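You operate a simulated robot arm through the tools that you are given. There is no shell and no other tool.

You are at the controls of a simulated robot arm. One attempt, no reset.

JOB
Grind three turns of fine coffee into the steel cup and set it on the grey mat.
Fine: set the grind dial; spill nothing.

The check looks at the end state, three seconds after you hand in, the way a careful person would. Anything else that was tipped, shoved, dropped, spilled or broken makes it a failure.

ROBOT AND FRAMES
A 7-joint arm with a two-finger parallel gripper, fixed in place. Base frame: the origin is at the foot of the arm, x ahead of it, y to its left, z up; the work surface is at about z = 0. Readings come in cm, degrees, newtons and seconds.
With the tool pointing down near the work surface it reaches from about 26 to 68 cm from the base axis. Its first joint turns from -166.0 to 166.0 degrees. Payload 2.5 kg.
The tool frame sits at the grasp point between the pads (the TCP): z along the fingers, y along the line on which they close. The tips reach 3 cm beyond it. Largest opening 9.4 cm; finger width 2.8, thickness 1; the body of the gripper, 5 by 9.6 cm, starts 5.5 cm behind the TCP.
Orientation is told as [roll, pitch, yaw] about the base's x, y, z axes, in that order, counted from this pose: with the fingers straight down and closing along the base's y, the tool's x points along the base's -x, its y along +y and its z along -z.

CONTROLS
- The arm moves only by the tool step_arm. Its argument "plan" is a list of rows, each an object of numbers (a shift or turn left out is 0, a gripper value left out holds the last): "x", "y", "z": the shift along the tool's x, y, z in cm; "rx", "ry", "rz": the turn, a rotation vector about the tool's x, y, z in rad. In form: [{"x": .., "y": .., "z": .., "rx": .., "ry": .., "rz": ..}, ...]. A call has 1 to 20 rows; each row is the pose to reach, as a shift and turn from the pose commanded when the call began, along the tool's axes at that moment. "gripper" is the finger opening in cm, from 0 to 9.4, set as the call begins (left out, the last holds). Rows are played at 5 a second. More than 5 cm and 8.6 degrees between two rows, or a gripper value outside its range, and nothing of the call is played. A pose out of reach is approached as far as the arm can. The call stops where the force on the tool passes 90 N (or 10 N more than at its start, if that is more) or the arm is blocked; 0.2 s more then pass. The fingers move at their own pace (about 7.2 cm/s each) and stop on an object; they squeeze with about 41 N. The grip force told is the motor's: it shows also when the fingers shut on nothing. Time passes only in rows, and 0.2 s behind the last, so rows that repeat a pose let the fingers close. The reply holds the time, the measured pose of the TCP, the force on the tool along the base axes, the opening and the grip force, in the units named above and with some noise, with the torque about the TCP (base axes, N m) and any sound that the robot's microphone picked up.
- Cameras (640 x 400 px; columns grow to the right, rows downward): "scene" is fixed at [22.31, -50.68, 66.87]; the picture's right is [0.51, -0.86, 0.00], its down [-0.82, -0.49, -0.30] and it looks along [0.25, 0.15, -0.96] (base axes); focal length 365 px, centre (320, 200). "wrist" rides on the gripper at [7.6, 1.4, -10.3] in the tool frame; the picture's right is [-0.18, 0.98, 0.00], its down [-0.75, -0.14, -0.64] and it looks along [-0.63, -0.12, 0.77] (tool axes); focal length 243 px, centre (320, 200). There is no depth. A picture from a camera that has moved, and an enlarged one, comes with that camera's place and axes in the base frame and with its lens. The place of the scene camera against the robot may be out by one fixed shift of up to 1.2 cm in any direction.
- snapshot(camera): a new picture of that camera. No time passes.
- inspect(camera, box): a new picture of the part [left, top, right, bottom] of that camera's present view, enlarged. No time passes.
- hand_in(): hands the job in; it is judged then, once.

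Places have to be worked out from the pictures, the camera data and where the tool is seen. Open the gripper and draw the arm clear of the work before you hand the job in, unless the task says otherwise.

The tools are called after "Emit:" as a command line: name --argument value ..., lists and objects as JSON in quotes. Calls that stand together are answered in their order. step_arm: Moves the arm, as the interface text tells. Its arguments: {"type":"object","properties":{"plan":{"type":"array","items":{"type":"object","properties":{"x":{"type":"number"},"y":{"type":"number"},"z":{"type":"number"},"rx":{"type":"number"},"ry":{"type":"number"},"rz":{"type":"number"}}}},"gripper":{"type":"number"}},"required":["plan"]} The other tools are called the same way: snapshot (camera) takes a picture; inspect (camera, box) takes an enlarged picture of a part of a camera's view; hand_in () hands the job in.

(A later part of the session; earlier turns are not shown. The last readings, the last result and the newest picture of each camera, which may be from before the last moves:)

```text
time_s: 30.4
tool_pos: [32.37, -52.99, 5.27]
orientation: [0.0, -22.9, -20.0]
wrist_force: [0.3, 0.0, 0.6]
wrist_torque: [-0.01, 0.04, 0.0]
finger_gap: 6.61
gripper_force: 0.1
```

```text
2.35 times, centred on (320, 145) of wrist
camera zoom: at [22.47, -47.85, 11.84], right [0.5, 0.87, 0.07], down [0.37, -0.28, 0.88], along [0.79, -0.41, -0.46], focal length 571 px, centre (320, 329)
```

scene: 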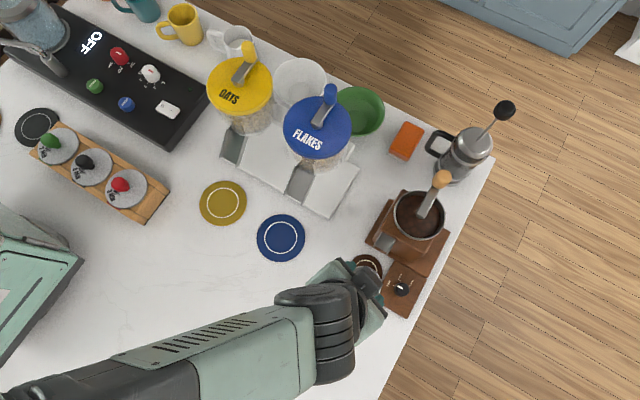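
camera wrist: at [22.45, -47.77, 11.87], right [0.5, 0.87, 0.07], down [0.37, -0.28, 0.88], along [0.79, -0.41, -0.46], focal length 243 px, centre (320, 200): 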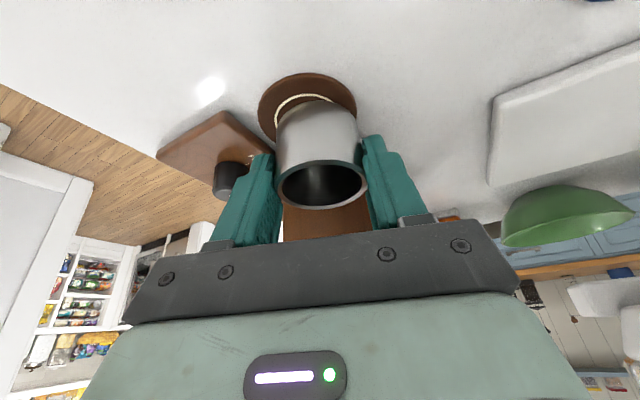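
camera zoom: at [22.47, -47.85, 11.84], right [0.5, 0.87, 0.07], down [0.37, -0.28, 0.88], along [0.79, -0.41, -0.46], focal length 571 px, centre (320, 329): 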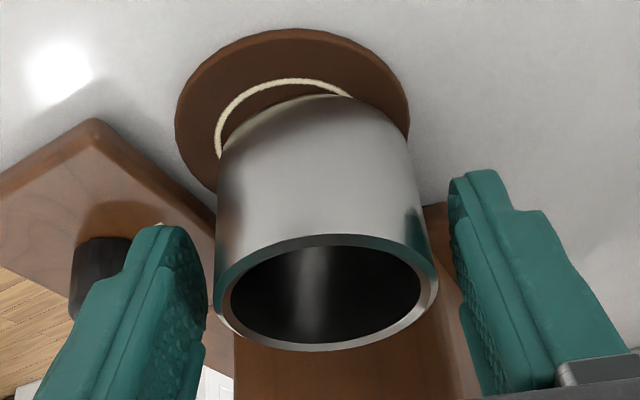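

The cup stands free. I withdraw along the fingers' axis (up and back) and look at where the cup stands relative to the chute.

Emit:
step_arm --plan '[{"z": -1.5}, {"z": -4}, {"z": -7}, {"z": -10}, {"z": -13}, {"z": -16}, {"z": -16}]'

Emit:
snapshot --camera "wrist"

Emit:
inspect --camera "scene" --box '[320, 200, 460, 320]'

Emit:
inspect --camera "wrist" --box '[230, 50, 410, 220]'

```text
time_s: 32.0
tool_pos: [26.39, -50.89, 19.99]
orientation: [0.0, -22.9, -20.0]
wrist_force: [0.7, 0.0, -0.2]
wrist_torque: [0.02, -0.01, -0.01]
finger_gap: 6.62
gripper_force: 0.0
```

```text
taken
camera wrist: at [16.46, -45.74, 26.51], right [0.5, 0.87, 0.07], down [0.37, -0.28, 0.88], along [0.79, -0.41, -0.46], focal length 243 px, centre (320, 200)
```

wrist: 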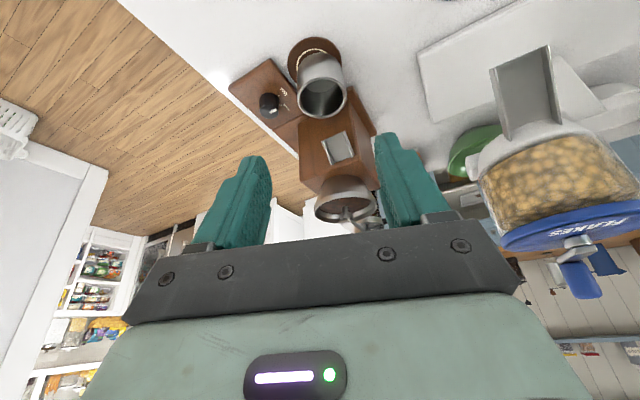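

```text
3.33 times, centred on (390, 260) of scene
camera zoom: at [22.31, -50.68, 66.87], right [0.51, -0.86, 0.0], down [-0.82, -0.49, -0.3], along [0.25, 0.15, -0.96], focal length 1218 px, centre (87, 0)
```

zoom: 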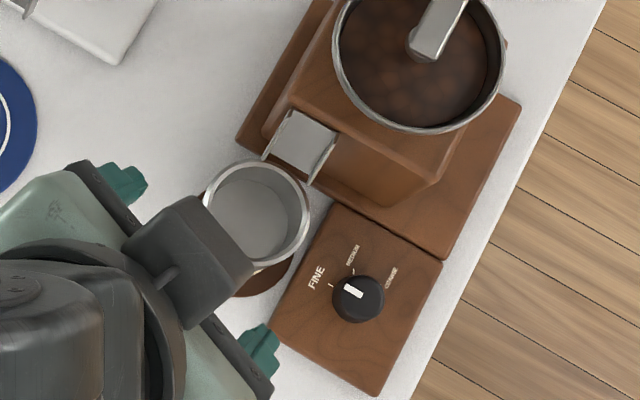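

```text
2.35 times, centred on (320, 135) of wrist
camera zoom: at [16.46, -45.74, 26.51], right [0.5, 0.87, 0.07], down [0.37, -0.28, 0.88], along [0.79, -0.41, -0.46], focal length 571 px, centre (320, 353)
```

zoom: 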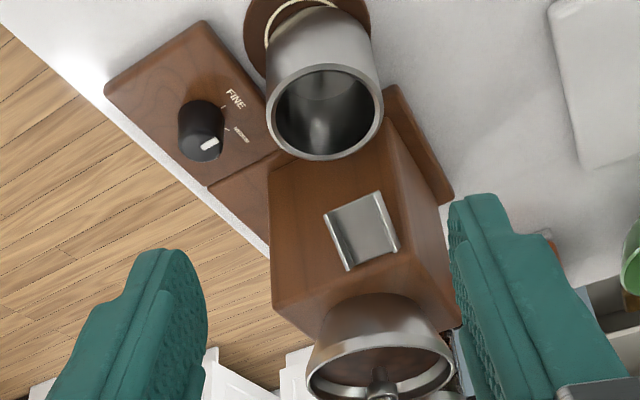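

The cup stands at about (33.1,-53.0), with the chute lip at x≈34.85 inside its mouth. Next I bring the wrist above the grinder, tool vertical, to measure the crank.

Emit:
step_arm --plan '[{"x": -2.2, "y": 0.3, "z": -2.5, "rx": 0.0145, "ry": 0.0655, "rz": 0.0717}, {"x": -4.4, "y": 0.7, "z": -4.5, "rx": 0.029, "ry": 0.131, "rz": 0.1434}, {"x": -6.7, "y": 1.1, "z": -6, "rx": 0.0436, "ry": 0.1966, "rz": 0.215}, {"x": -8.9, "y": 1.5, "z": -7, "rx": 0.058, "ry": 0.262, "rz": 0.287}, {"x": -11.1, "y": 1.9, "z": -7.4, "rx": 0.0727, "ry": 0.3277, "rz": 0.3586}, {"x": -13.33, "y": 2.25, "z": -7.4, "rx": 0.0872, "ry": 0.3932, "rz": 0.4303}, {"x": -13.33, "y": 2.25, "z": -7.4, "rx": 0.0872, "ry": 0.3932, "rz": 0.4303}]' --gripper 9

Emit:
snapshot --camera "wrist"

Emit:
snapshot --camera "scene"

```text
time_s: 33.6
tool_pos: [36.15, -51.85, 32.21]
orientation: [0.0, 0.1, -45.2]
wrist_force: [0.3, -0.5, 0.1]
wrist_torque: [0.01, 0.01, -0.02]
finger_gap: 8.99
gripper_force: 0.0
```

```text
taken
camera wrist: at [31.75, -45.5, 42.47], right [0.83, 0.56, 0.0], down [0.43, -0.63, 0.64], along [0.36, -0.53, -0.77], focal length 243 px, centre (320, 200)
```

wrist: 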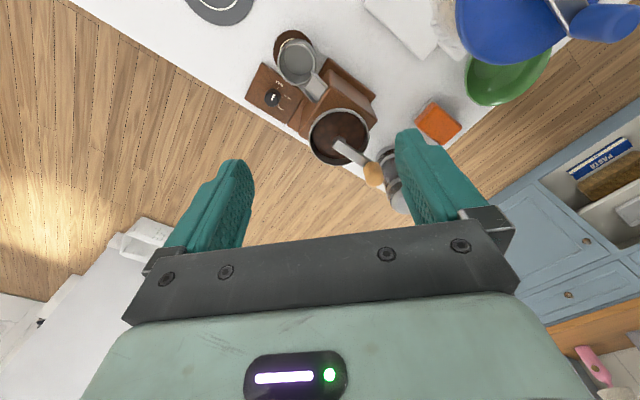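

```text
taken
```

scene: 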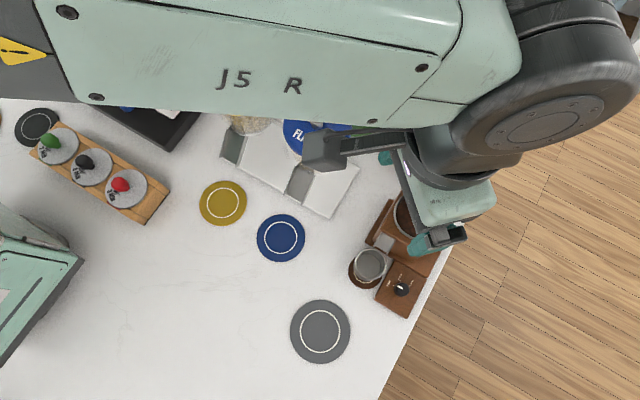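

Emit:
inspect --camera "wrist" --box '[240, 20, 440, 220]'

Emit:
inspect --camera "wrist" --box '[300, 90, 420, 215]'

```text
2.00 times, centred on (340, 120) of wrist
camera zoom: at [31.75, -45.5, 42.47], right [0.83, 0.56, 0.0], down [0.43, -0.63, 0.64], along [0.36, -0.53, -0.77], focal length 485 px, centre (280, 360)
```

zoom: 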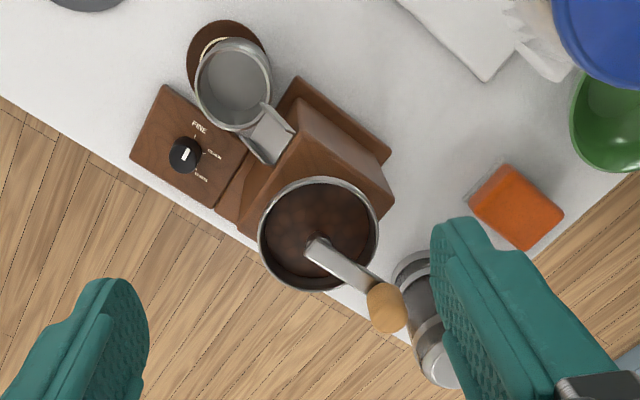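

```text
3.20 times, centred on (360, 152) of wrist
camera zoom: at [31.75, -45.5, 42.47], right [0.83, 0.56, 0.0], down [0.43, -0.63, 0.64], along [0.36, -0.53, -0.77], focal length 776 px, centre (192, 352)
```

zoom: 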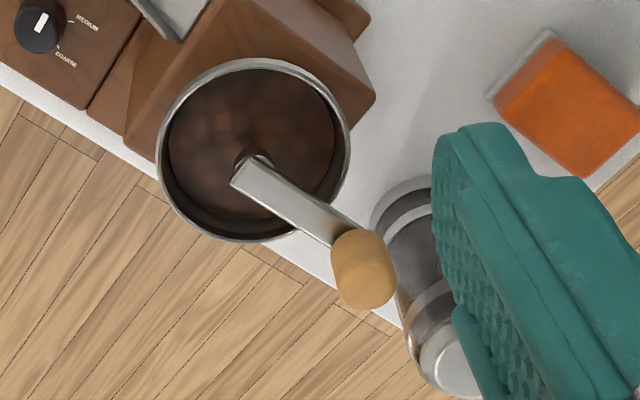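

The crank axis reads about (41.0,-55.2), and the knob's centre is about (46.55,-55.5) at z≈16.5–18.3, so the crank radius is about 5.55 cm. I plan to push the knob around with the closed fingers. First I test, above everything, that the farthest point of that circle is reachable with the tool down.

Emit:
step_arm --plan '[{"x": -2.3, "y": 0.06, "z": 0.5}, {"x": -4.6, "y": 0.12, "z": 1.5}, {"x": -6.9, "y": 0.18, "z": 3}, {"x": -9.1, "y": 0.24, "z": 4.6}, {"x": -11.28, "y": 0.29, "z": 6.2}, {"x": -11.28, "y": 0.29, "z": 6.2}]' --gripper 0

Emit:
snapshot --camera "scene"

Emit:
snapshot --camera "wrist"

```text
time_s: 35.0
tool_pos: [42.59, -57.02, 26.23]
orientation: [0.0, 0.0, -45.0]
wrist_force: [-0.2, 0.6, 0.2]
wrist_torque: [0.02, 0.0, -0.02]
finger_gap: 0.0
gripper_force: 32.9
out of reach, approached as far as the arm can: row 4, 5, 6
```

```text
taken
```

scene: 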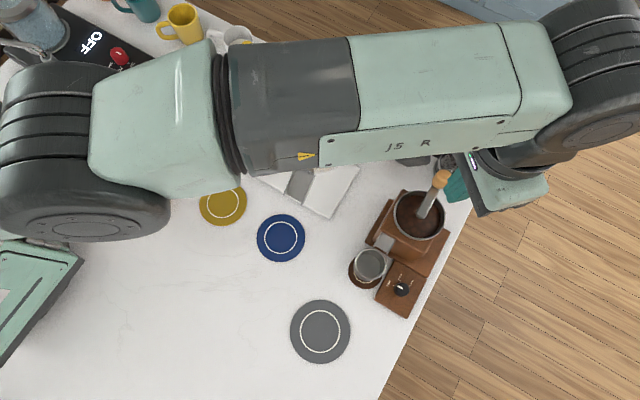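

```text
taken
camera wrist: at [38.16, -50.64, 36.55], right [0.83, 0.56, 0.0], down [0.43, -0.63, 0.64], along [0.36, -0.53, -0.77], focal length 243 px, centre (320, 200)
```

wrist: 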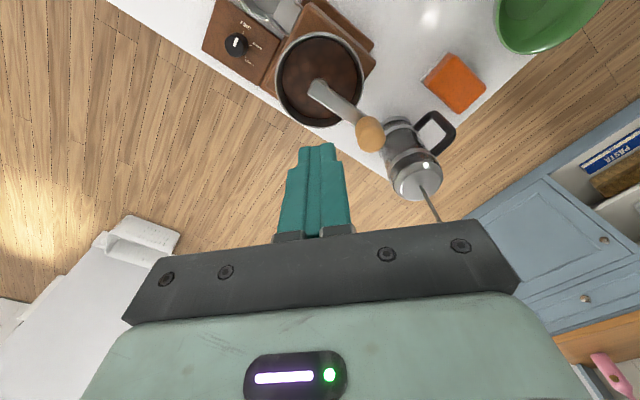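

With the tool straight down the arm stops at a radius of about 71 cm, so cranking needs a forward tilt of the fingers. First I back off and up a little to re-establish a reachable commanded pose.

Emit:
step_arm --plan '[{"x": 1.5, "z": -1.5}, {"x": 3, "z": -3}, {"x": 4.5, "z": -4}, {"x": 4.5, "z": -4}]'

```text
time_s: 36.0
tool_pos: [39.22, -53.79, 30.08]
orientation: [-0.1, 0.0, -45.0]
wrist_force: [-0.4, -0.7, 0.0]
wrist_torque: [0.02, -0.01, -0.02]
finger_gap: 0.0
gripper_force: 33.1
```

The arm is back at a known pose. I now tilt 24° forward at yaw -30 and move above a starting point behind the knob (counter-clockwise side), at z 26.

Emit:
step_arm --plan '[{"x": -0.34, "y": 1.1, "z": 0, "rx": -0.011, "ry": -0.0833, "rz": -0.0516}, {"x": -0.68, "y": 2.2, "z": 0, "rx": -0.0219, "ry": -0.1666, "rz": -0.1032}, {"x": -1.03, "y": 3.3, "z": 1, "rx": -0.0329, "ry": -0.2499, "rz": -0.1548}, {"x": -1.37, "y": 4.4, "z": 2.5, "rx": -0.0438, "ry": -0.3332, "rz": -0.2064}, {"x": -1.71, "y": 5.5, "z": 4.1, "rx": -0.0548, "ry": -0.4165, "rz": -0.258}, {"x": -1.71, "y": 5.5, "z": 4.1, "rx": -0.0548, "ry": -0.4165, "rz": -0.258}]' --gripper 0

Emit:
snapshot --camera "scene"

Emit:
snapshot --camera "wrist"

```text
time_s: 37.4
tool_pos: [44.56, -51.1, 25.91]
orientation: [0.0, -24.0, -29.9]
wrist_force: [0.7, -0.7, -0.8]
wrist_torque: [0.02, -0.03, 0.01]
finger_gap: 0.0
gripper_force: 32.5
```

```text
taken
```

scene: 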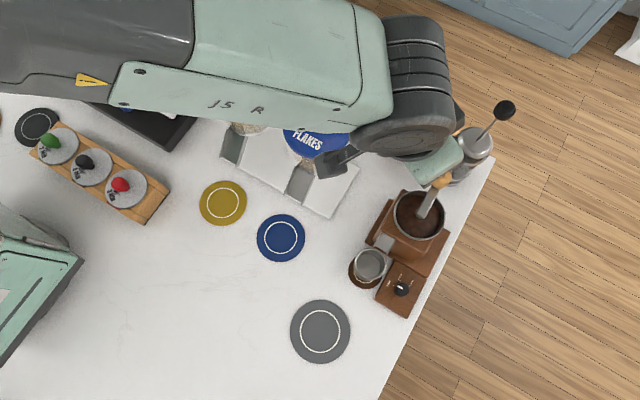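

```text
taken
camera wrist: at [35.56, -44.31, 32.2], right [0.64, 0.77, 0.07], down [0.3, -0.33, 0.89], along [0.71, -0.55, -0.44], focal length 243 px, centre (320, 200)
```

wrist: 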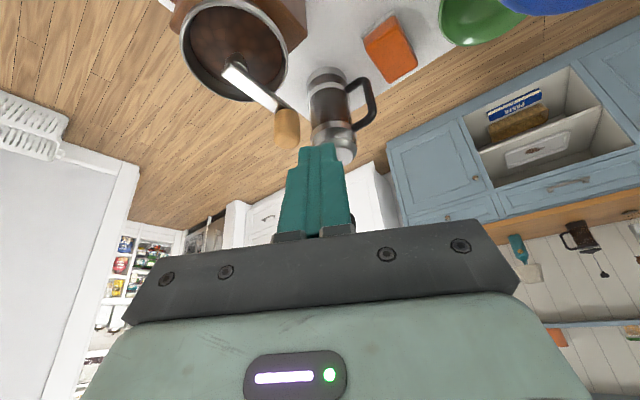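

Emit:
inspect --camera "wrist" --box '[170, 0, 370, 180]'

Emit:
inspect --camera "scene" --box '[340, 130, 500, 260]'

```text
2.22 times, centred on (270, 90) of wrist
camera zoom: at [35.56, -44.31, 32.2], right [0.64, 0.77, 0.07], down [0.3, -0.33, 0.89], along [0.71, -0.55, -0.44], focal length 539 px, centre (431, 444)
```

zoom: 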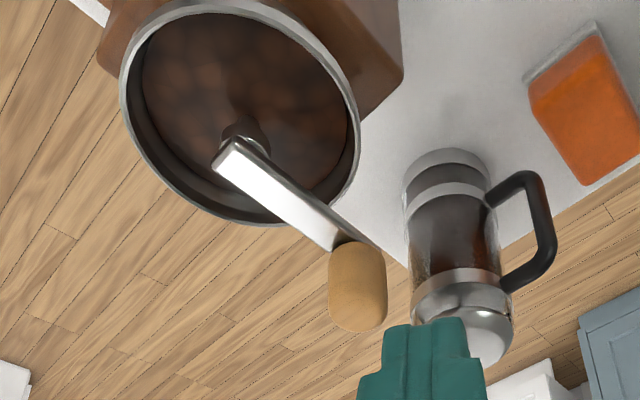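

```text
3.08 times, centred on (420, 195) of scene
camera zoom: at [22.31, -50.68, 66.87], right [0.51, -0.86, 0.0], down [-0.82, -0.49, -0.3], along [0.25, 0.15, -0.96], focal length 1124 px, centre (12, 215)
```

zoom: 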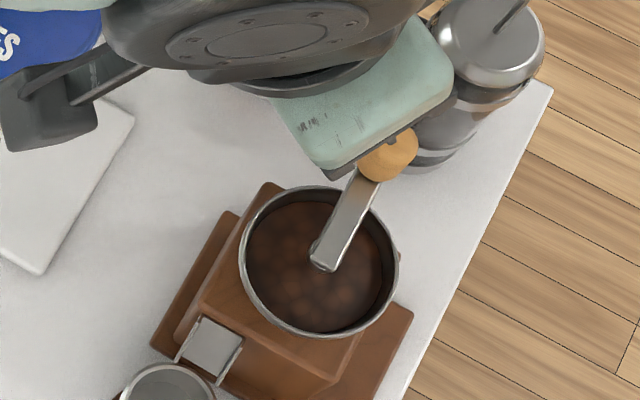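

The view confirms the geometry: knob at (46.5,-55.5), z 16.4–18.6, radius 1.1, axis (41.0,-55.2). I lower the closed fingers behind the knob, with the tips to z≈16.9.

Emit:
step_arm --plan '[{"x": 0.6, "z": 1.35}, {"x": 1.2, "z": 2.7}, {"x": 1.8, "z": 4.05}, {"x": 2.3, "z": 5.2}, {"x": 2.55, "z": 5.73}, {"x": 2.55, "z": 5.73}]'

Emit:
inspect --camera "wrist" --box '[150, 20, 400, 220]'

Emit:
inspect --camera "scene" --box '[340, 130, 500, 260]'

```text
time_s: 38.8
tool_pos: [44.32, -51.2, 19.41]
orientation: [0.0, -24.1, -30.1]
wrist_force: [-0.3, -0.2, 0.0]
wrist_torque: [-0.01, -0.01, 0.02]
finger_gap: 0.0
gripper_force: 33.1
```

```text
2.00 times, centred on (275, 120) of wrist
camera zoom: at [35.47, -44.38, 25.87], right [0.64, 0.77, 0.07], down [0.3, -0.34, 0.89], along [0.71, -0.55, -0.44], focal length 485 px, centre (410, 360)
```

zoom: 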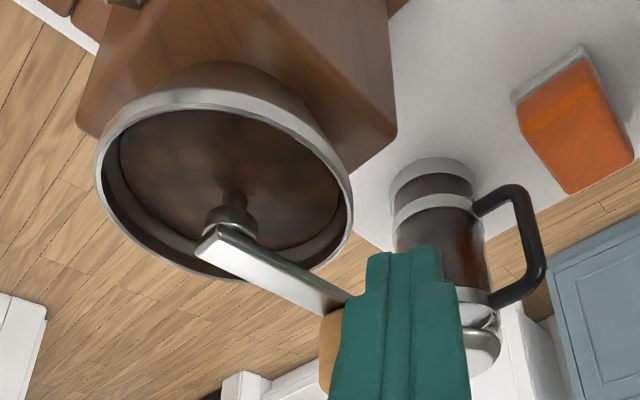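

```text
3.08 times, centred on (420, 195) of scene
camera zoom: at [22.31, -50.68, 66.87], right [0.51, -0.86, 0.0], down [-0.82, -0.49, -0.3], along [0.25, 0.15, -0.96], focal length 1124 px, centre (12, 215)
```

zoom: 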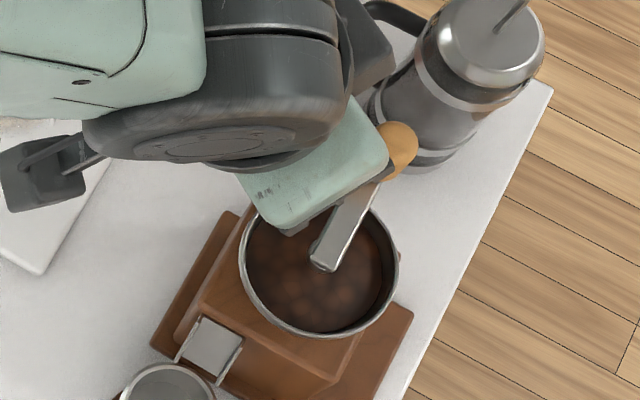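

The fingers are behind the knob without contact. I start pushing clockwise by about 60° of fingertip travel and check for force, sound and coffee.

Emit:
step_arm --plan '[{"x": -0.801, "y": -0.409, "z": 0.357}, {"x": -1.525, "y": -0.963, "z": 0.679}, {"x": -2.149, "y": -1.648, "z": 0.957}, {"x": -2.657, "y": -2.439, "z": 1.183}, {"x": -3.03, "y": -3.317, "z": 1.349}, {"x": -3.259, "y": -4.252, "z": 1.451}]'

Emit:
inspect --camera "wrist" --box '[150, 20, 400, 220]'

Emit:
inspect --camera "scene" --box '[340, 150, 480, 290]'

```text
time_s: 40.2
tool_pos: [45.3, -56.4, 19.73]
orientation: [0.0, -24.0, -30.0]
wrist_force: [-0.6, 0.4, -0.9]
wrist_torque: [0.04, 0.03, 0.02]
finger_gap: 0.01
gripper_force: 32.8
```

```text
2.00 times, centred on (275, 120) of wrist
camera zoom: at [36.37, -49.71, 26.04], right [0.64, 0.77, 0.07], down [0.3, -0.34, 0.89], along [0.71, -0.55, -0.44], focal length 485 px, centre (410, 360)
```

zoom: 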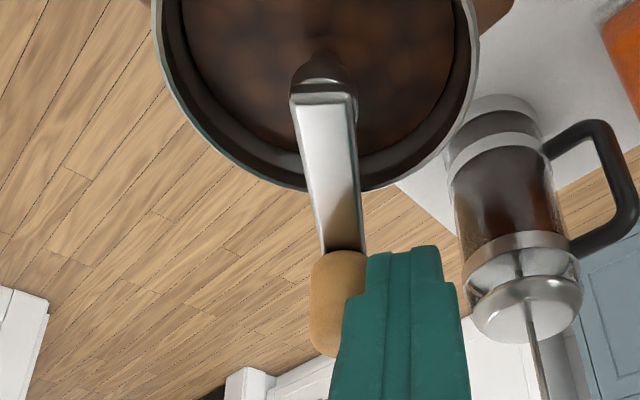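

```text
2.86 times, centred on (410, 220) of scene
camera zoom: at [22.31, -50.68, 66.87], right [0.51, -0.86, 0.0], down [-0.82, -0.49, -0.3], along [0.25, 0.15, -0.96], focal length 1044 px, centre (63, 143)
```

zoom: 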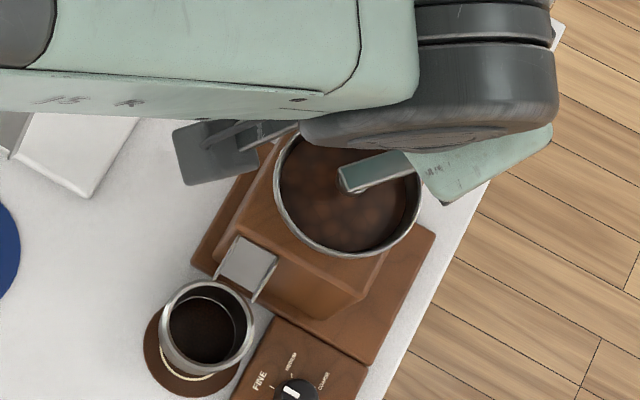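

The crank turns easily clockwise, and the cup's inside looks darker. I enlarge the cup and the chute to check that the coffee lands inside.

Emit:
inspect --camera "scene" --box '[340, 225, 430, 300]'

Emit:
snapshot --camera "scene"

```text
5.33 times, centred on (385, 262) of scene
camera zoom: at [22.31, -50.68, 66.87], right [0.51, -0.86, 0.0], down [-0.82, -0.49, -0.3], along [0.25, 0.15, -0.96], focal length 1948 px, centre (-27, -133)
```

zoom: 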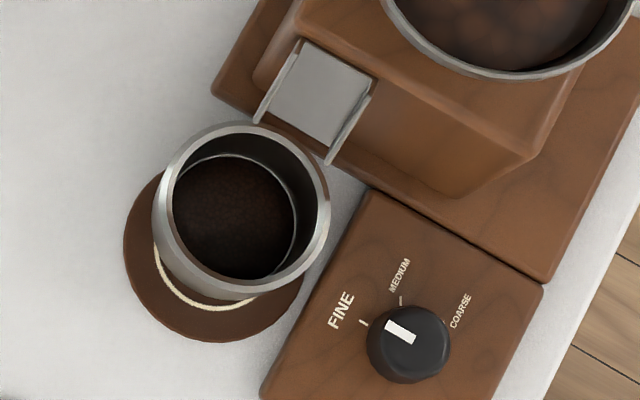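

```text
taken
```

scene: 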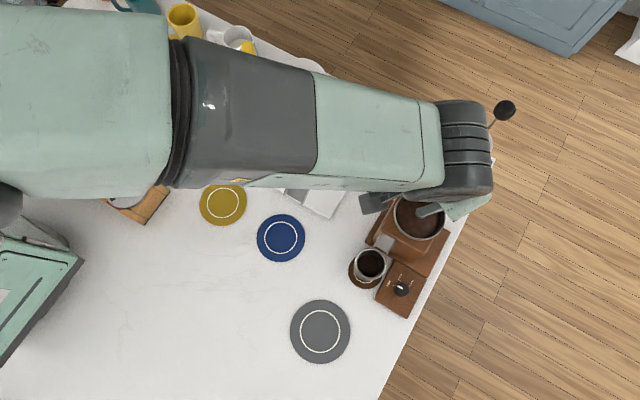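

Coffee is landing in the cup with no spill, so clockwise works. I continue pushing clockwise around the circle.

Emit:
step_arm --plan '[{"x": -0.074, "y": -1.157, "z": 0.033}, {"x": 0.074, "y": -2.306, "z": -0.033}, {"x": 0.436, "y": -3.396, "z": -0.194}, {"x": 0.998, "y": -4.38, "z": -0.444}, {"x": 1.734, "y": -5.214, "z": -0.772}, {"x": 2.613, "y": -5.863, "z": -1.163}, {"x": 3.596, "y": -6.298, "z": -1.601}, {"x": 4.639, "y": -6.5, "z": -2.065}, {"x": 5.699, "y": -6.459, "z": -2.537}, {"x": 6.727, "y": -6.178, "z": -2.995}]'

Emit:
inspect --camera "wrist" --box '[150, 20, 400, 220]'

Emit:
inspect --camera "scene" --box '[340, 150, 480, 290]'

```text
time_s: 42.1
tool_pos: [39.87, -57.62, 19.86]
orientation: [1.9, -24.5, -28.9]
wrist_force: [3.7, 4.4, 1.2]
wrist_torque: [0.04, 0.01, 0.0]
finger_gap: 0.0
gripper_force: 32.6
stopped in row 9: the force on the tool passed its limit at 91 N (the readings are from after the stop); the commanded pose is now the measured one
```

```text
2.00 times, centred on (275, 120) of wrist
camera zoom: at [30.52, -51.45, 26.29], right [0.61, 0.79, 0.11], down [0.29, -0.35, 0.89], along [0.74, -0.51, -0.44], focal length 485 px, centre (410, 360)
```

zoom: 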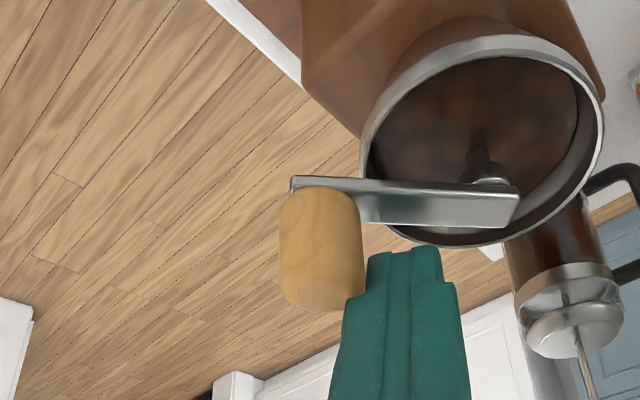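

```text
2.86 times, centred on (410, 220) of scene
camera zoom: at [22.31, -50.68, 66.87], right [0.51, -0.86, 0.0], down [-0.82, -0.49, -0.3], along [0.25, 0.15, -0.96], focal length 1044 px, centre (63, 143)
```

zoom: 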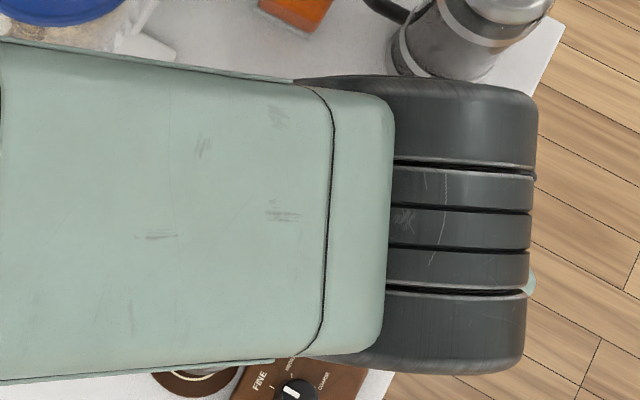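

The fingers slid inward off the knob and the push jammed at about 91 N, with the knob now near -129°. The contact face was turned too far from the push direction. I lift clear and straighten the tool to a smaller tilt (18°), then check that nothing moved.

Emit:
step_arm --plan '[{"x": -0.6, "z": -1.3}, {"x": -1.3, "z": -2.9}, {"x": -2.07, "z": -4.55}, {"x": -2.5, "z": -5.5, "rx": 0.02, "ry": 0.057, "rz": 0.009}, {"x": -2.9, "z": -6.4, "rx": 0.039, "ry": 0.1134, "rz": 0.0183}, {"x": -2.9, "z": -6.4, "rx": 0.039, "ry": 0.1134, "rz": 0.0183}]'

Emit:
snapshot --camera "wrist"

Emit:
snapshot --camera "scene"

```text
time_s: 43.5
tool_pos: [39.71, -58.26, 27.1]
orientation: [0.0, -18.0, -30.0]
wrist_force: [0.2, -0.1, 0.1]
wrist_torque: [0.04, 0.01, 0.0]
finger_gap: 0.0
gripper_force: 32.6
```

```text
taken
camera wrist: at [31.29, -51.71, 34.51], right [0.64, 0.76, 0.06], down [0.38, -0.38, 0.84], along [0.67, -0.52, -0.53], focal length 243 px, centre (320, 200)
```

wrist: 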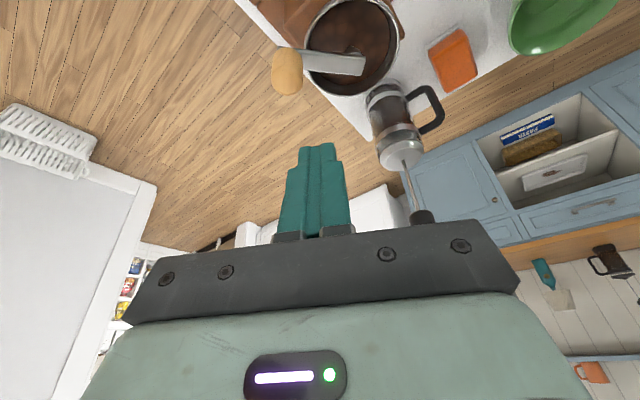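

```text
taken
```

scene: 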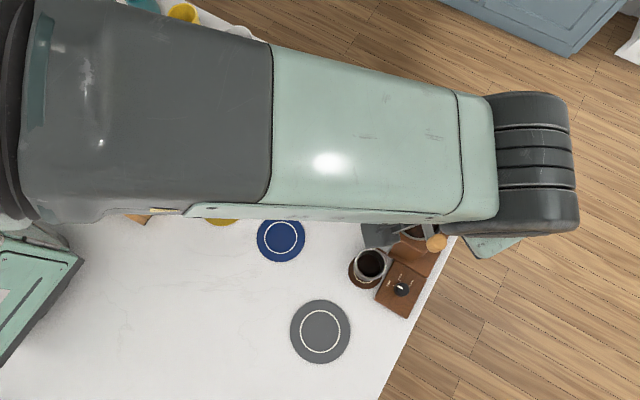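

Emit:
inspect --camera "wrist" --box '[230, 0, 430, 130]'

Emit:
inspect --camera "scene" --box '[330, 200, 470, 330]'

```text
3.08 times, centred on (330, 65) of wrist
camera zoom: at [31.29, -51.71, 34.51], right [0.64, 0.76, 0.06], down [0.38, -0.38, 0.84], along [0.67, -0.52, -0.53], focal length 746 px, centre (289, 615)
```

zoom: 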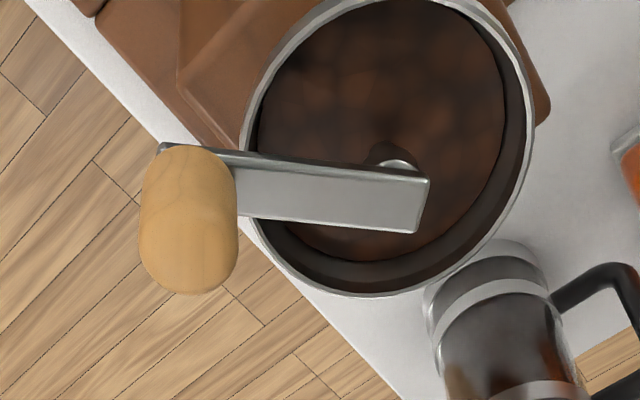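

```text
3.08 times, centred on (400, 265) of scene
camera zoom: at [22.31, -50.68, 66.87], right [0.51, -0.86, 0.0], down [-0.82, -0.49, -0.3], along [0.25, 0.15, -0.96], focal length 1124 px, centre (74, 0)
```

zoom: 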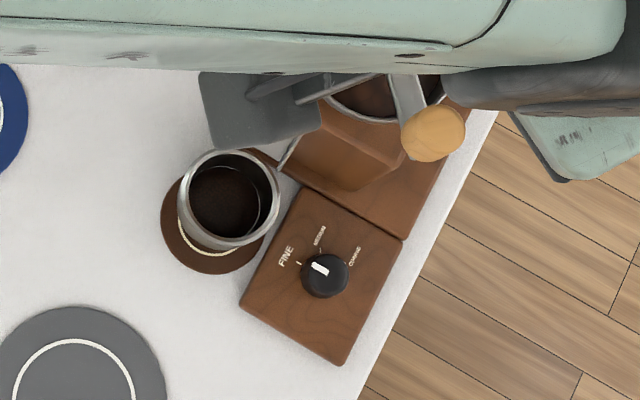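

The grinder, cup and dial have not moved. The refined crank fit is axis (41.3,-55.25), radius ≈5.15, knob now at about -136°. I'll push from slightly outside the circle with a squarer fingertip (small gap), first lowering behind the knob near -98°.

Emit:
step_arm --plan '[{"x": -0.8, "y": -1.2, "z": 0.26}, {"x": -1.63, "y": -2.47, "z": 0.53}, {"x": -0.9, "y": -2.47, "z": 2.8}, {"x": -0.2, "y": -2.47, "z": 5.0}, {"x": 0.4, "y": -2.47, "z": 6.8}, {"x": 0.725, "y": -2.47, "z": 7.79}, {"x": 0.725, "y": -2.47, "z": 7.79}]' --gripper 0.7

Emit:
inspect --camera "wrist" --box '[150, 20, 400, 220]'

```text
time_s: 45.1
tool_pos: [39.83, -61.2, 19.51]
orientation: [0.0, -18.1, -30.0]
wrist_force: [0.2, -0.5, -0.1]
wrist_torque: [0.02, 0.0, 0.03]
finger_gap: 0.71
gripper_force: 0.1
```

```text
2.00 times, centred on (275, 120) of wrist
camera zoom: at [31.43, -54.71, 26.93], right [0.64, 0.76, 0.06], down [0.38, -0.38, 0.84], along [0.67, -0.52, -0.53], focal length 485 px, centre (410, 360)
```

zoom: 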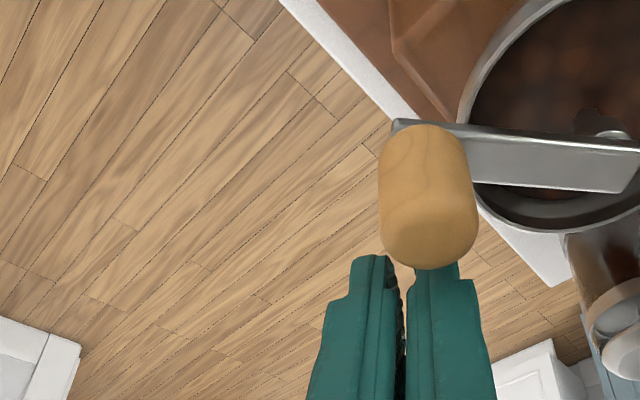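

The fingers are behind the knob. I push on with 10° steps for 80° and watch the force.

Emit:
step_arm --plan '[{"x": 1.0, "y": -0.321, "z": -0.325}, {"x": 2.039, "y": -0.455, "z": -0.662}, {"x": 3.083, "y": -0.398, "z": -1.001}, {"x": 4.102, "y": -0.15, "z": -1.333}, {"x": 5.065, "y": 0.28, "z": -1.646}, {"x": 5.943, "y": 0.879, "z": -1.931}, {"x": 6.707, "y": 1.629, "z": -2.179}, {"x": 7.337, "y": 2.507, "z": -2.384}]'

Emit:
inspect --camera "wrist" --box '[150, 20, 400, 220]'

Emit:
inspect --camera "scene" --box '[330, 180, 470, 310]'

```text
time_s: 46.9
tool_pos: [34.79, -55.13, 19.35]
orientation: [0.0, -17.9, -29.9]
wrist_force: [-0.6, -2.2, 0.2]
wrist_torque: [-0.02, -0.01, -0.04]
finger_gap: 0.57
gripper_force: 0.1
```

```text
2.00 times, centred on (275, 120) of wrist
camera zoom: at [26.28, -48.7, 26.85], right [0.64, 0.76, 0.06], down [0.38, -0.38, 0.84], along [0.67, -0.52, -0.53], focal length 485 px, centre (410, 360)
```

zoom: 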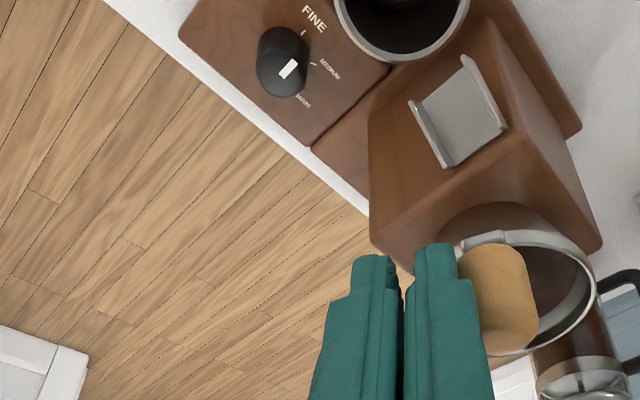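

```text
3.08 times, centred on (400, 245) of scene
camera zoom: at [22.31, -50.68, 66.87], right [0.51, -0.86, 0.0], down [-0.82, -0.49, -0.3], along [0.25, 0.15, -0.96], focal length 1124 px, centre (74, 62)
```

zoom: 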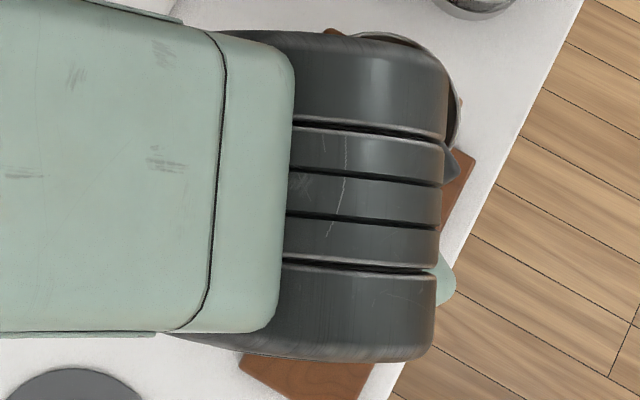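

No jam this time; the knob is now at about -205°. I continue with the next 180° of the circle.

Emit:
step_arm --plan '[{"x": 0.475, "y": 0.98, "z": -0.154}, {"x": 0.781, "y": 2.032, "z": -0.253}, {"x": 0.908, "y": 3.124, "z": -0.295}, {"x": 0.854, "y": 4.222, "z": -0.277}, {"x": 0.619, "y": 5.294, "z": -0.201}, {"x": 0.209, "y": 6.307, "z": -0.068}, {"x": -0.36, "y": 7.229, "z": 0.117}, {"x": -1.074, "y": 8.033, "z": 0.349}, {"x": -1.909, "y": 8.695, "z": 0.621}, {"x": -2.841, "y": 9.195, "z": 0.924}, {"x": -3.841, "y": 9.516, "z": 1.249}, {"x": -4.88, "y": 9.65, "z": 1.586}, {"x": -5.924, "y": 9.593, "z": 1.925}, {"x": -6.943, "y": 9.345, "z": 2.257}, {"x": -7.906, "y": 8.915, "z": 2.57}, {"x": -8.784, "y": 8.316, "z": 2.855}, {"x": -9.548, "y": 7.566, "z": 3.103}, {"x": -10.178, "y": 6.688, "z": 3.308}]'

Emit:
inspect --camera "wrist" --box '[150, 20, 400, 220]'

Emit:
snapshot --camera "scene"

```text
time_s: 50.7
tool_pos: [46.94, -54.76, 19.3]
orientation: [0.0, -18.0, -30.0]
wrist_force: [-1.3, 3.0, 3.4]
wrist_torque: [-0.03, 0.06, -0.05]
finger_gap: 0.61
gripper_force: 0.1
```

```text
2.00 times, centred on (275, 120) of wrist
camera zoom: at [38.56, -48.25, 26.87], right [0.64, 0.76, 0.06], down [0.38, -0.38, 0.84], along [0.67, -0.52, -0.53], focal length 485 px, centre (410, 360)
```

zoom: 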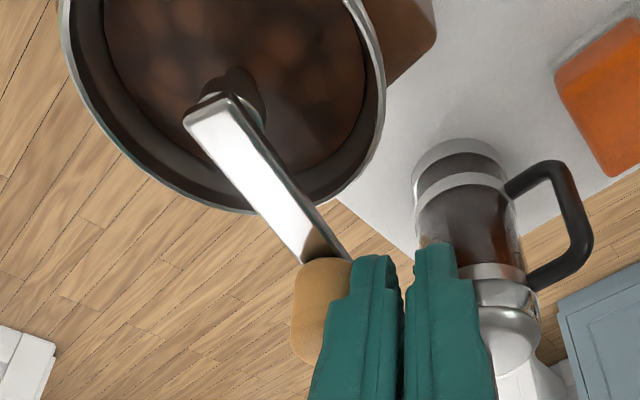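

```text
taken
```

scene: 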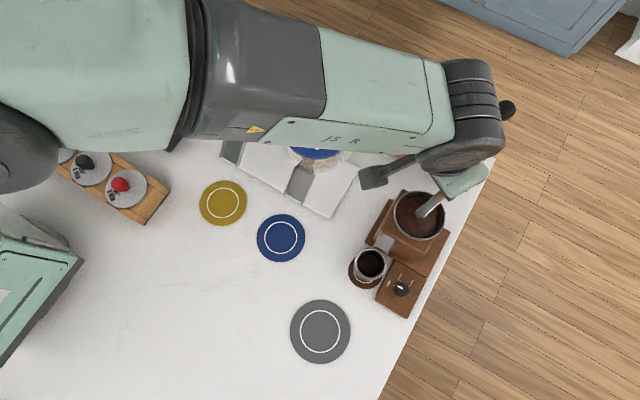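

The crank has made just over one turn (knob at about -21°), with the cup filling and nothing spilled. I push on through the far sector, where it jammed before, in a shorter call.

Emit:
step_arm --plan '[{"x": -0.475, "y": -0.98, "z": 0.154}, {"x": -0.781, "y": -2.032, "z": 0.253}, {"x": -0.908, "y": -3.124, "z": 0.295}, {"x": -0.854, "y": -4.222, "z": 0.277}, {"x": -0.619, "y": -5.294, "z": 0.201}, {"x": -0.209, "y": -6.307, "z": 0.068}, {"x": 0.36, "y": -7.229, "z": -0.117}, {"x": 1.074, "y": -8.033, "z": -0.349}]'

Emit:
inspect --camera "wrist" --box '[150, 20, 400, 220]'

```text
time_s: 52.5
tool_pos: [42.19, -61.08, 19.42]
orientation: [0.0, -18.0, -30.0]
wrist_force: [-0.1, -0.6, 0.1]
wrist_torque: [-0.01, 0.03, 0.0]
finger_gap: 0.67
gripper_force: 0.0
```

```text
2.00 times, centred on (275, 120) of wrist
camera zoom: at [33.84, -54.57, 26.86], right [0.64, 0.76, 0.06], down [0.38, -0.38, 0.84], along [0.67, -0.52, -0.53], focal length 485 px, centre (410, 360)
```

zoom: 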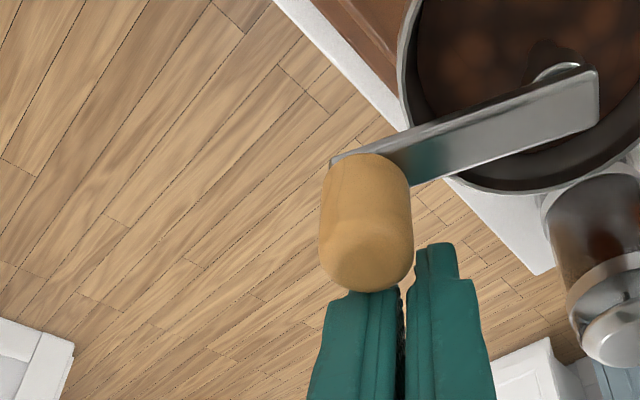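

The former jam zone passed freely. I run the next 200° of the circle.

Emit:
step_arm --plan '[{"x": 0.835, "y": -0.662, "z": -0.272}, {"x": 1.767, "y": -1.162, "z": -0.575}, {"x": 2.767, "y": -1.483, "z": -0.9}, {"x": 3.806, "y": -1.617, "z": -1.237}, {"x": 4.85, "y": -1.56, "z": -1.576}, {"x": 5.869, "y": -1.312, "z": -1.908}, {"x": 6.832, "y": -0.882, "z": -2.221}, {"x": 7.71, "y": -0.283, "z": -2.506}, {"x": 8.474, "y": 0.467, "z": -2.754}, {"x": 9.104, "y": 1.345, "z": -2.959}, {"x": 9.579, "y": 2.325, "z": -3.113}, {"x": 9.885, "y": 3.377, "z": -3.212}, {"x": 10.012, "y": 4.469, "z": -3.254}, {"x": 9.958, "y": 5.567, "z": -3.236}, {"x": 9.723, "y": 6.639, "z": -3.16}, {"x": 9.313, "y": 7.652, "z": -3.027}, {"x": 8.744, "y": 8.574, "z": -2.842}, {"x": 8.03, "y": 9.378, "z": -2.61}, {"x": 7.195, "y": 10.04, "z": -2.338}, {"x": 6.263, "y": 10.54, "z": -2.035}]'

Emit:
inspect --camera "wrist" --box '[150, 20, 400, 220]'

Emit:
inspect --camera "scene" --box '[330, 180, 480, 310]'

```text
time_s: 56.7
tool_pos: [41.62, -48.54, 19.29]
orientation: [0.0, -17.9, -30.0]
wrist_force: [-1.2, 0.9, 1.6]
wrist_torque: [0.0, 0.0, -0.02]
finger_gap: 0.71
gripper_force: 0.0
```

```text
2.00 times, centred on (275, 120) of wrist
camera zoom: at [33.26, -42.13, 26.84], right [0.64, 0.76, 0.06], down [0.38, -0.38, 0.84], along [0.67, -0.52, -0.53], focal length 485 px, centre (410, 360)
```

zoom: 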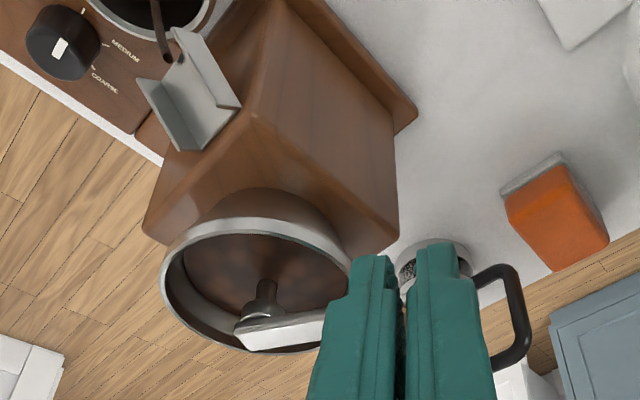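

```text
3.08 times, centred on (405, 245) of scene
camera zoom: at [22.31, -50.68, 66.87], right [0.51, -0.86, 0.0], down [-0.82, -0.49, -0.3], along [0.25, 0.15, -0.96], focal length 1124 px, centre (58, 62)
```

zoom: 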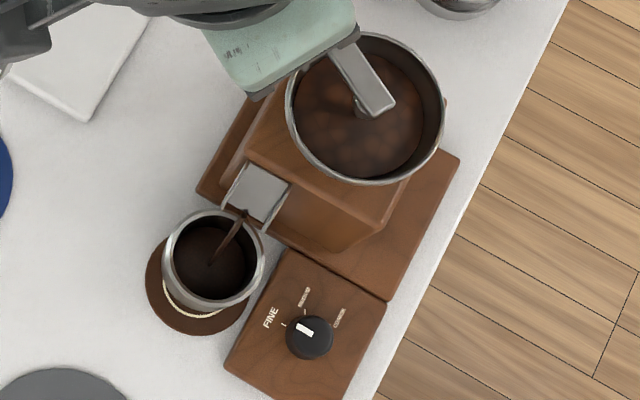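

The stream from the chute falls into the middle of the cup, and the crank stands at about 1.84 turns. I continue with another 200°.

Emit:
step_arm --plan '[{"x": -1.0, "y": 0.321, "z": 0.325}, {"x": -2.039, "y": 0.455, "z": 0.662}, {"x": -3.083, "y": 0.398, "z": 1.001}, {"x": -4.102, "y": 0.15, "z": 1.333}, {"x": -5.065, "y": -0.28, "z": 1.646}, {"x": -5.943, "y": -0.879, "z": 1.931}, {"x": -6.707, "y": -1.629, "z": 2.179}, {"x": -7.337, "y": -2.507, "z": 2.384}, {"x": -7.812, "y": -3.487, "z": 2.538}, {"x": -8.118, "y": -4.539, "z": 2.637}, {"x": -8.245, "y": -5.631, "z": 2.679}, {"x": -8.191, "y": -6.729, "z": 2.661}, {"x": -7.956, "y": -7.801, "z": 2.585}, {"x": -7.546, "y": -8.814, "z": 2.452}, {"x": -6.977, "y": -9.736, "z": 2.267}, {"x": -6.263, "y": -10.54, "z": 2.035}, {"x": -5.428, "y": -11.202, "z": 1.763}, {"x": -4.496, "y": -11.702, "z": 1.46}, {"x": -3.496, "y": -12.023, "z": 1.135}, {"x": -2.457, "y": -12.157, "z": 0.798}]'

Emit:
inspect --camera "wrist" --box '[150, 20, 400, 220]'

Emit:
inspect --camera "scene" --box '[330, 180, 480, 310]'

```text
time_s: 60.9
tool_pos: [37.91, -60.61, 19.28]
orientation: [0.0, -18.1, -30.0]
wrist_force: [-0.1, -0.2, 0.3]
wrist_torque: [0.02, -0.01, 0.01]
finger_gap: 0.68
gripper_force: 0.1
```

```text
2.00 times, centred on (275, 120) of wrist
camera zoom: at [29.43, -54.06, 26.83], right [0.64, 0.76, 0.06], down [0.38, -0.38, 0.84], along [0.67, -0.52, -0.53], focal length 485 px, centre (410, 360)
```

zoom: 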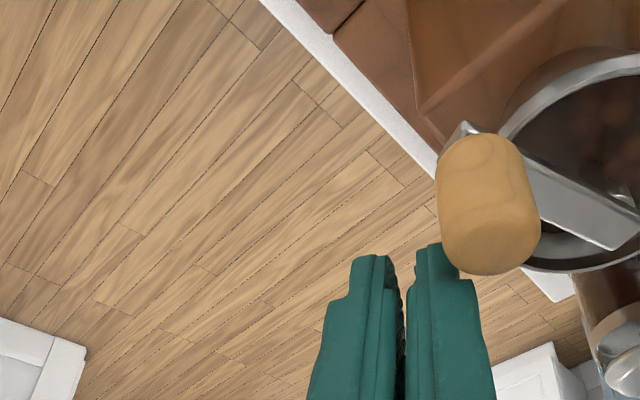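

```text
3.08 times, centred on (405, 245) of scene
camera zoom: at [22.31, -50.68, 66.87], right [0.51, -0.86, 0.0], down [-0.82, -0.49, -0.3], along [0.25, 0.15, -0.96], focal length 1124 px, centre (58, 62)
```

zoom: 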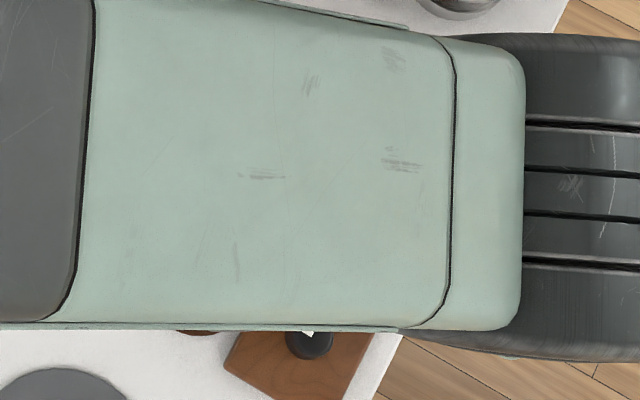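

The crank stands at about 2.4 turns. I push a further 180° and then stop to measure before finishing.

Emit:
step_arm --plan '[{"x": 1.044, "y": 0.057, "z": -0.339}, {"x": 2.063, "y": 0.305, "z": -0.671}, {"x": 3.026, "y": 0.735, "z": -0.984}, {"x": 3.904, "y": 1.334, "z": -1.269}, {"x": 4.668, "y": 2.084, "z": -1.517}, {"x": 5.298, "y": 2.962, "z": -1.722}, {"x": 5.773, "y": 3.942, "z": -1.876}, {"x": 6.079, "y": 4.994, "z": -1.975}, {"x": 6.206, "y": 6.086, "z": -2.017}, {"x": 6.152, "y": 7.184, "z": -1.999}, {"x": 5.917, "y": 8.256, "z": -1.923}, {"x": 5.507, "y": 9.269, "z": -1.79}, {"x": 4.938, "y": 10.191, "z": -1.605}, {"x": 4.224, "y": 10.995, "z": -1.373}, {"x": 3.389, "y": 11.657, "z": -1.101}, {"x": 2.457, "y": 12.157, "z": -0.798}, {"x": 1.457, "y": 12.478, "z": -0.473}, {"x": 0.418, "y": 12.612, "z": -0.136}]'

Emit:
inspect --camera "wrist" --box '[150, 20, 400, 220]'

Emit:
inspect --camera "scene" --box '[340, 150, 480, 260]'

```text
time_s: 64.7
tool_pos: [43.77, -49.13, 19.44]
orientation: [-0.1, -18.0, -29.9]
wrist_force: [0.1, 1.1, 0.9]
wrist_torque: [0.01, 0.0, 0.01]
finger_gap: 0.62
gripper_force: 0.0
```

```text
2.00 times, centred on (275, 120) of wrist
camera zoom: at [35.44, -42.71, 26.97], right [0.64, 0.76, 0.06], down [0.38, -0.38, 0.84], along [0.67, -0.52, -0.53], focal length 485 px, centre (410, 360)
```

zoom: 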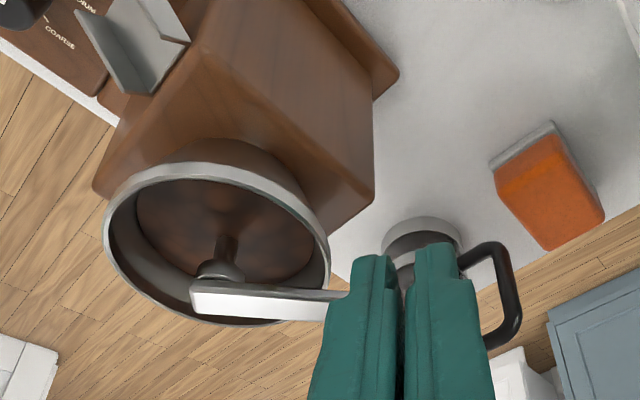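

```text
3.64 times, centred on (410, 205) of scene
camera zoom: at [22.31, -50.68, 66.87], right [0.51, -0.86, 0.0], down [-0.82, -0.49, -0.3], along [0.25, 0.15, -0.96], focal length 1328 px, centre (-7, 182)
```

zoom: 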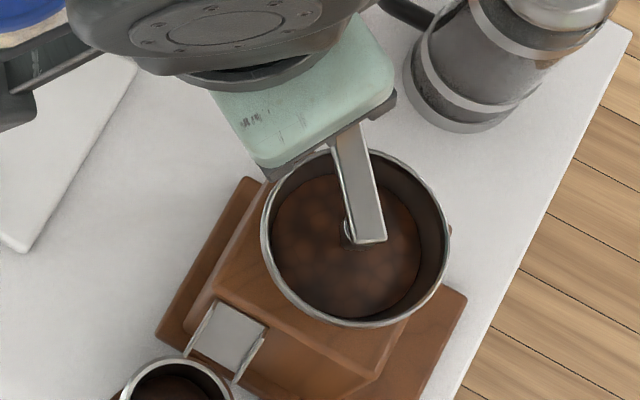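

Compared with the very first picture of the same crop, the bar direction is now about 39° short of its starting direction, so about 2.9 turns are done. I push 35° more, then compare again.

Emit:
step_arm --plan '[{"x": -0.628, "y": -0.011, "z": 0.204}, {"x": -1.251, "y": -0.092, "z": 0.407}, {"x": -1.863, "y": -0.24, "z": 0.605}, {"x": -2.457, "y": -0.455, "z": 0.798}, {"x": -3.026, "y": -0.735, "z": 0.984}, {"x": -3.477, "y": -1.014, "z": 1.13}, {"x": -3.477, "y": -1.014, "z": 1.13}]'

Emit:
inspect --camera "scene" --box '[340, 150, 480, 260]'

Emit:
inspect --camera "wrist" --box '[150, 20, 400, 220]'

```text
time_s: 66.3
tool_pos: [46.42, -52.05, 19.46]
orientation: [0.0, -18.0, -30.0]
wrist_force: [1.4, 0.8, 1.0]
wrist_torque: [-0.02, -0.06, 0.06]
finger_gap: 0.63
gripper_force: 0.0
```

```text
3.64 times, centred on (410, 205) of scene
camera zoom: at [22.31, -50.68, 66.87], right [0.51, -0.86, 0.0], down [-0.82, -0.49, -0.3], along [0.25, 0.15, -0.96], focal length 1328 px, centre (-7, 182)
```

zoom: 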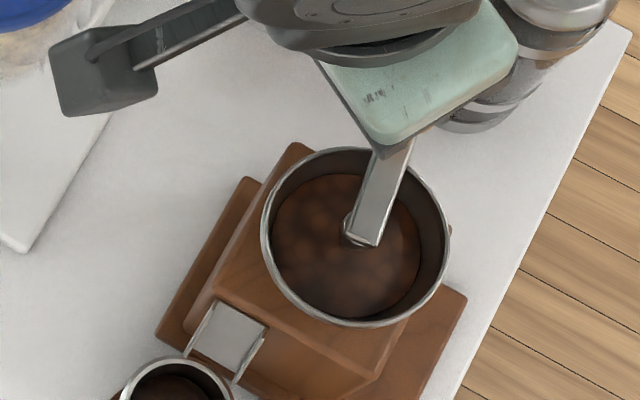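

```text
2.00 times, centred on (275, 120) of wrist
camera zoom: at [38.07, -45.56, 26.95], right [0.64, 0.76, 0.06], down [0.38, -0.38, 0.84], along [0.67, -0.52, -0.53], focal length 485 px, centre (410, 360)
```

zoom: 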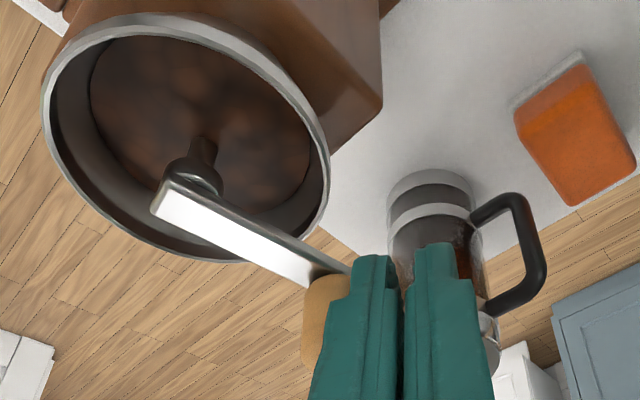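

The bar is now about 9° short of its starting direction. I add that last bit.

Emit:
step_arm --plan '[{"x": -0.427, "y": -0.32, "z": 0.139}, {"x": -0.747, "y": -0.603, "z": 0.243}, {"x": -0.747, "y": -0.603, "z": 0.243}]'

Emit:
inspect --camera "scene" --box '[340, 150, 480, 260]'

```text
time_s: 67.1
tool_pos: [46.91, -52.93, 19.46]
orientation: [0.0, -18.0, -30.1]
wrist_force: [0.6, 0.4, 0.4]
wrist_torque: [0.01, 0.0, 0.01]
finger_gap: 0.64
gripper_force: 0.0
```

```text
3.64 times, centred on (410, 205) of scene
camera zoom: at [22.31, -50.68, 66.87], right [0.51, -0.86, 0.0], down [-0.82, -0.49, -0.3], along [0.25, 0.15, -0.96], focal length 1328 px, centre (-7, 182)
```

zoom: 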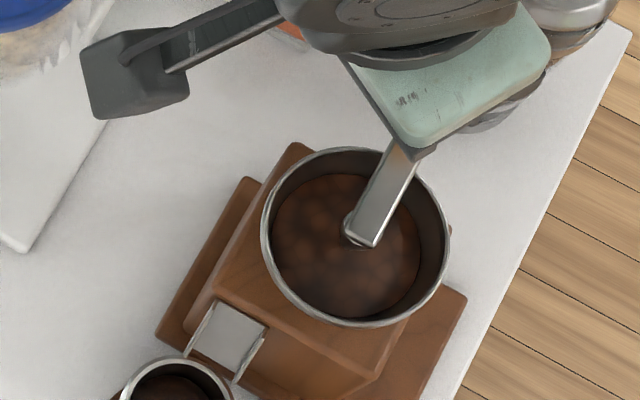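

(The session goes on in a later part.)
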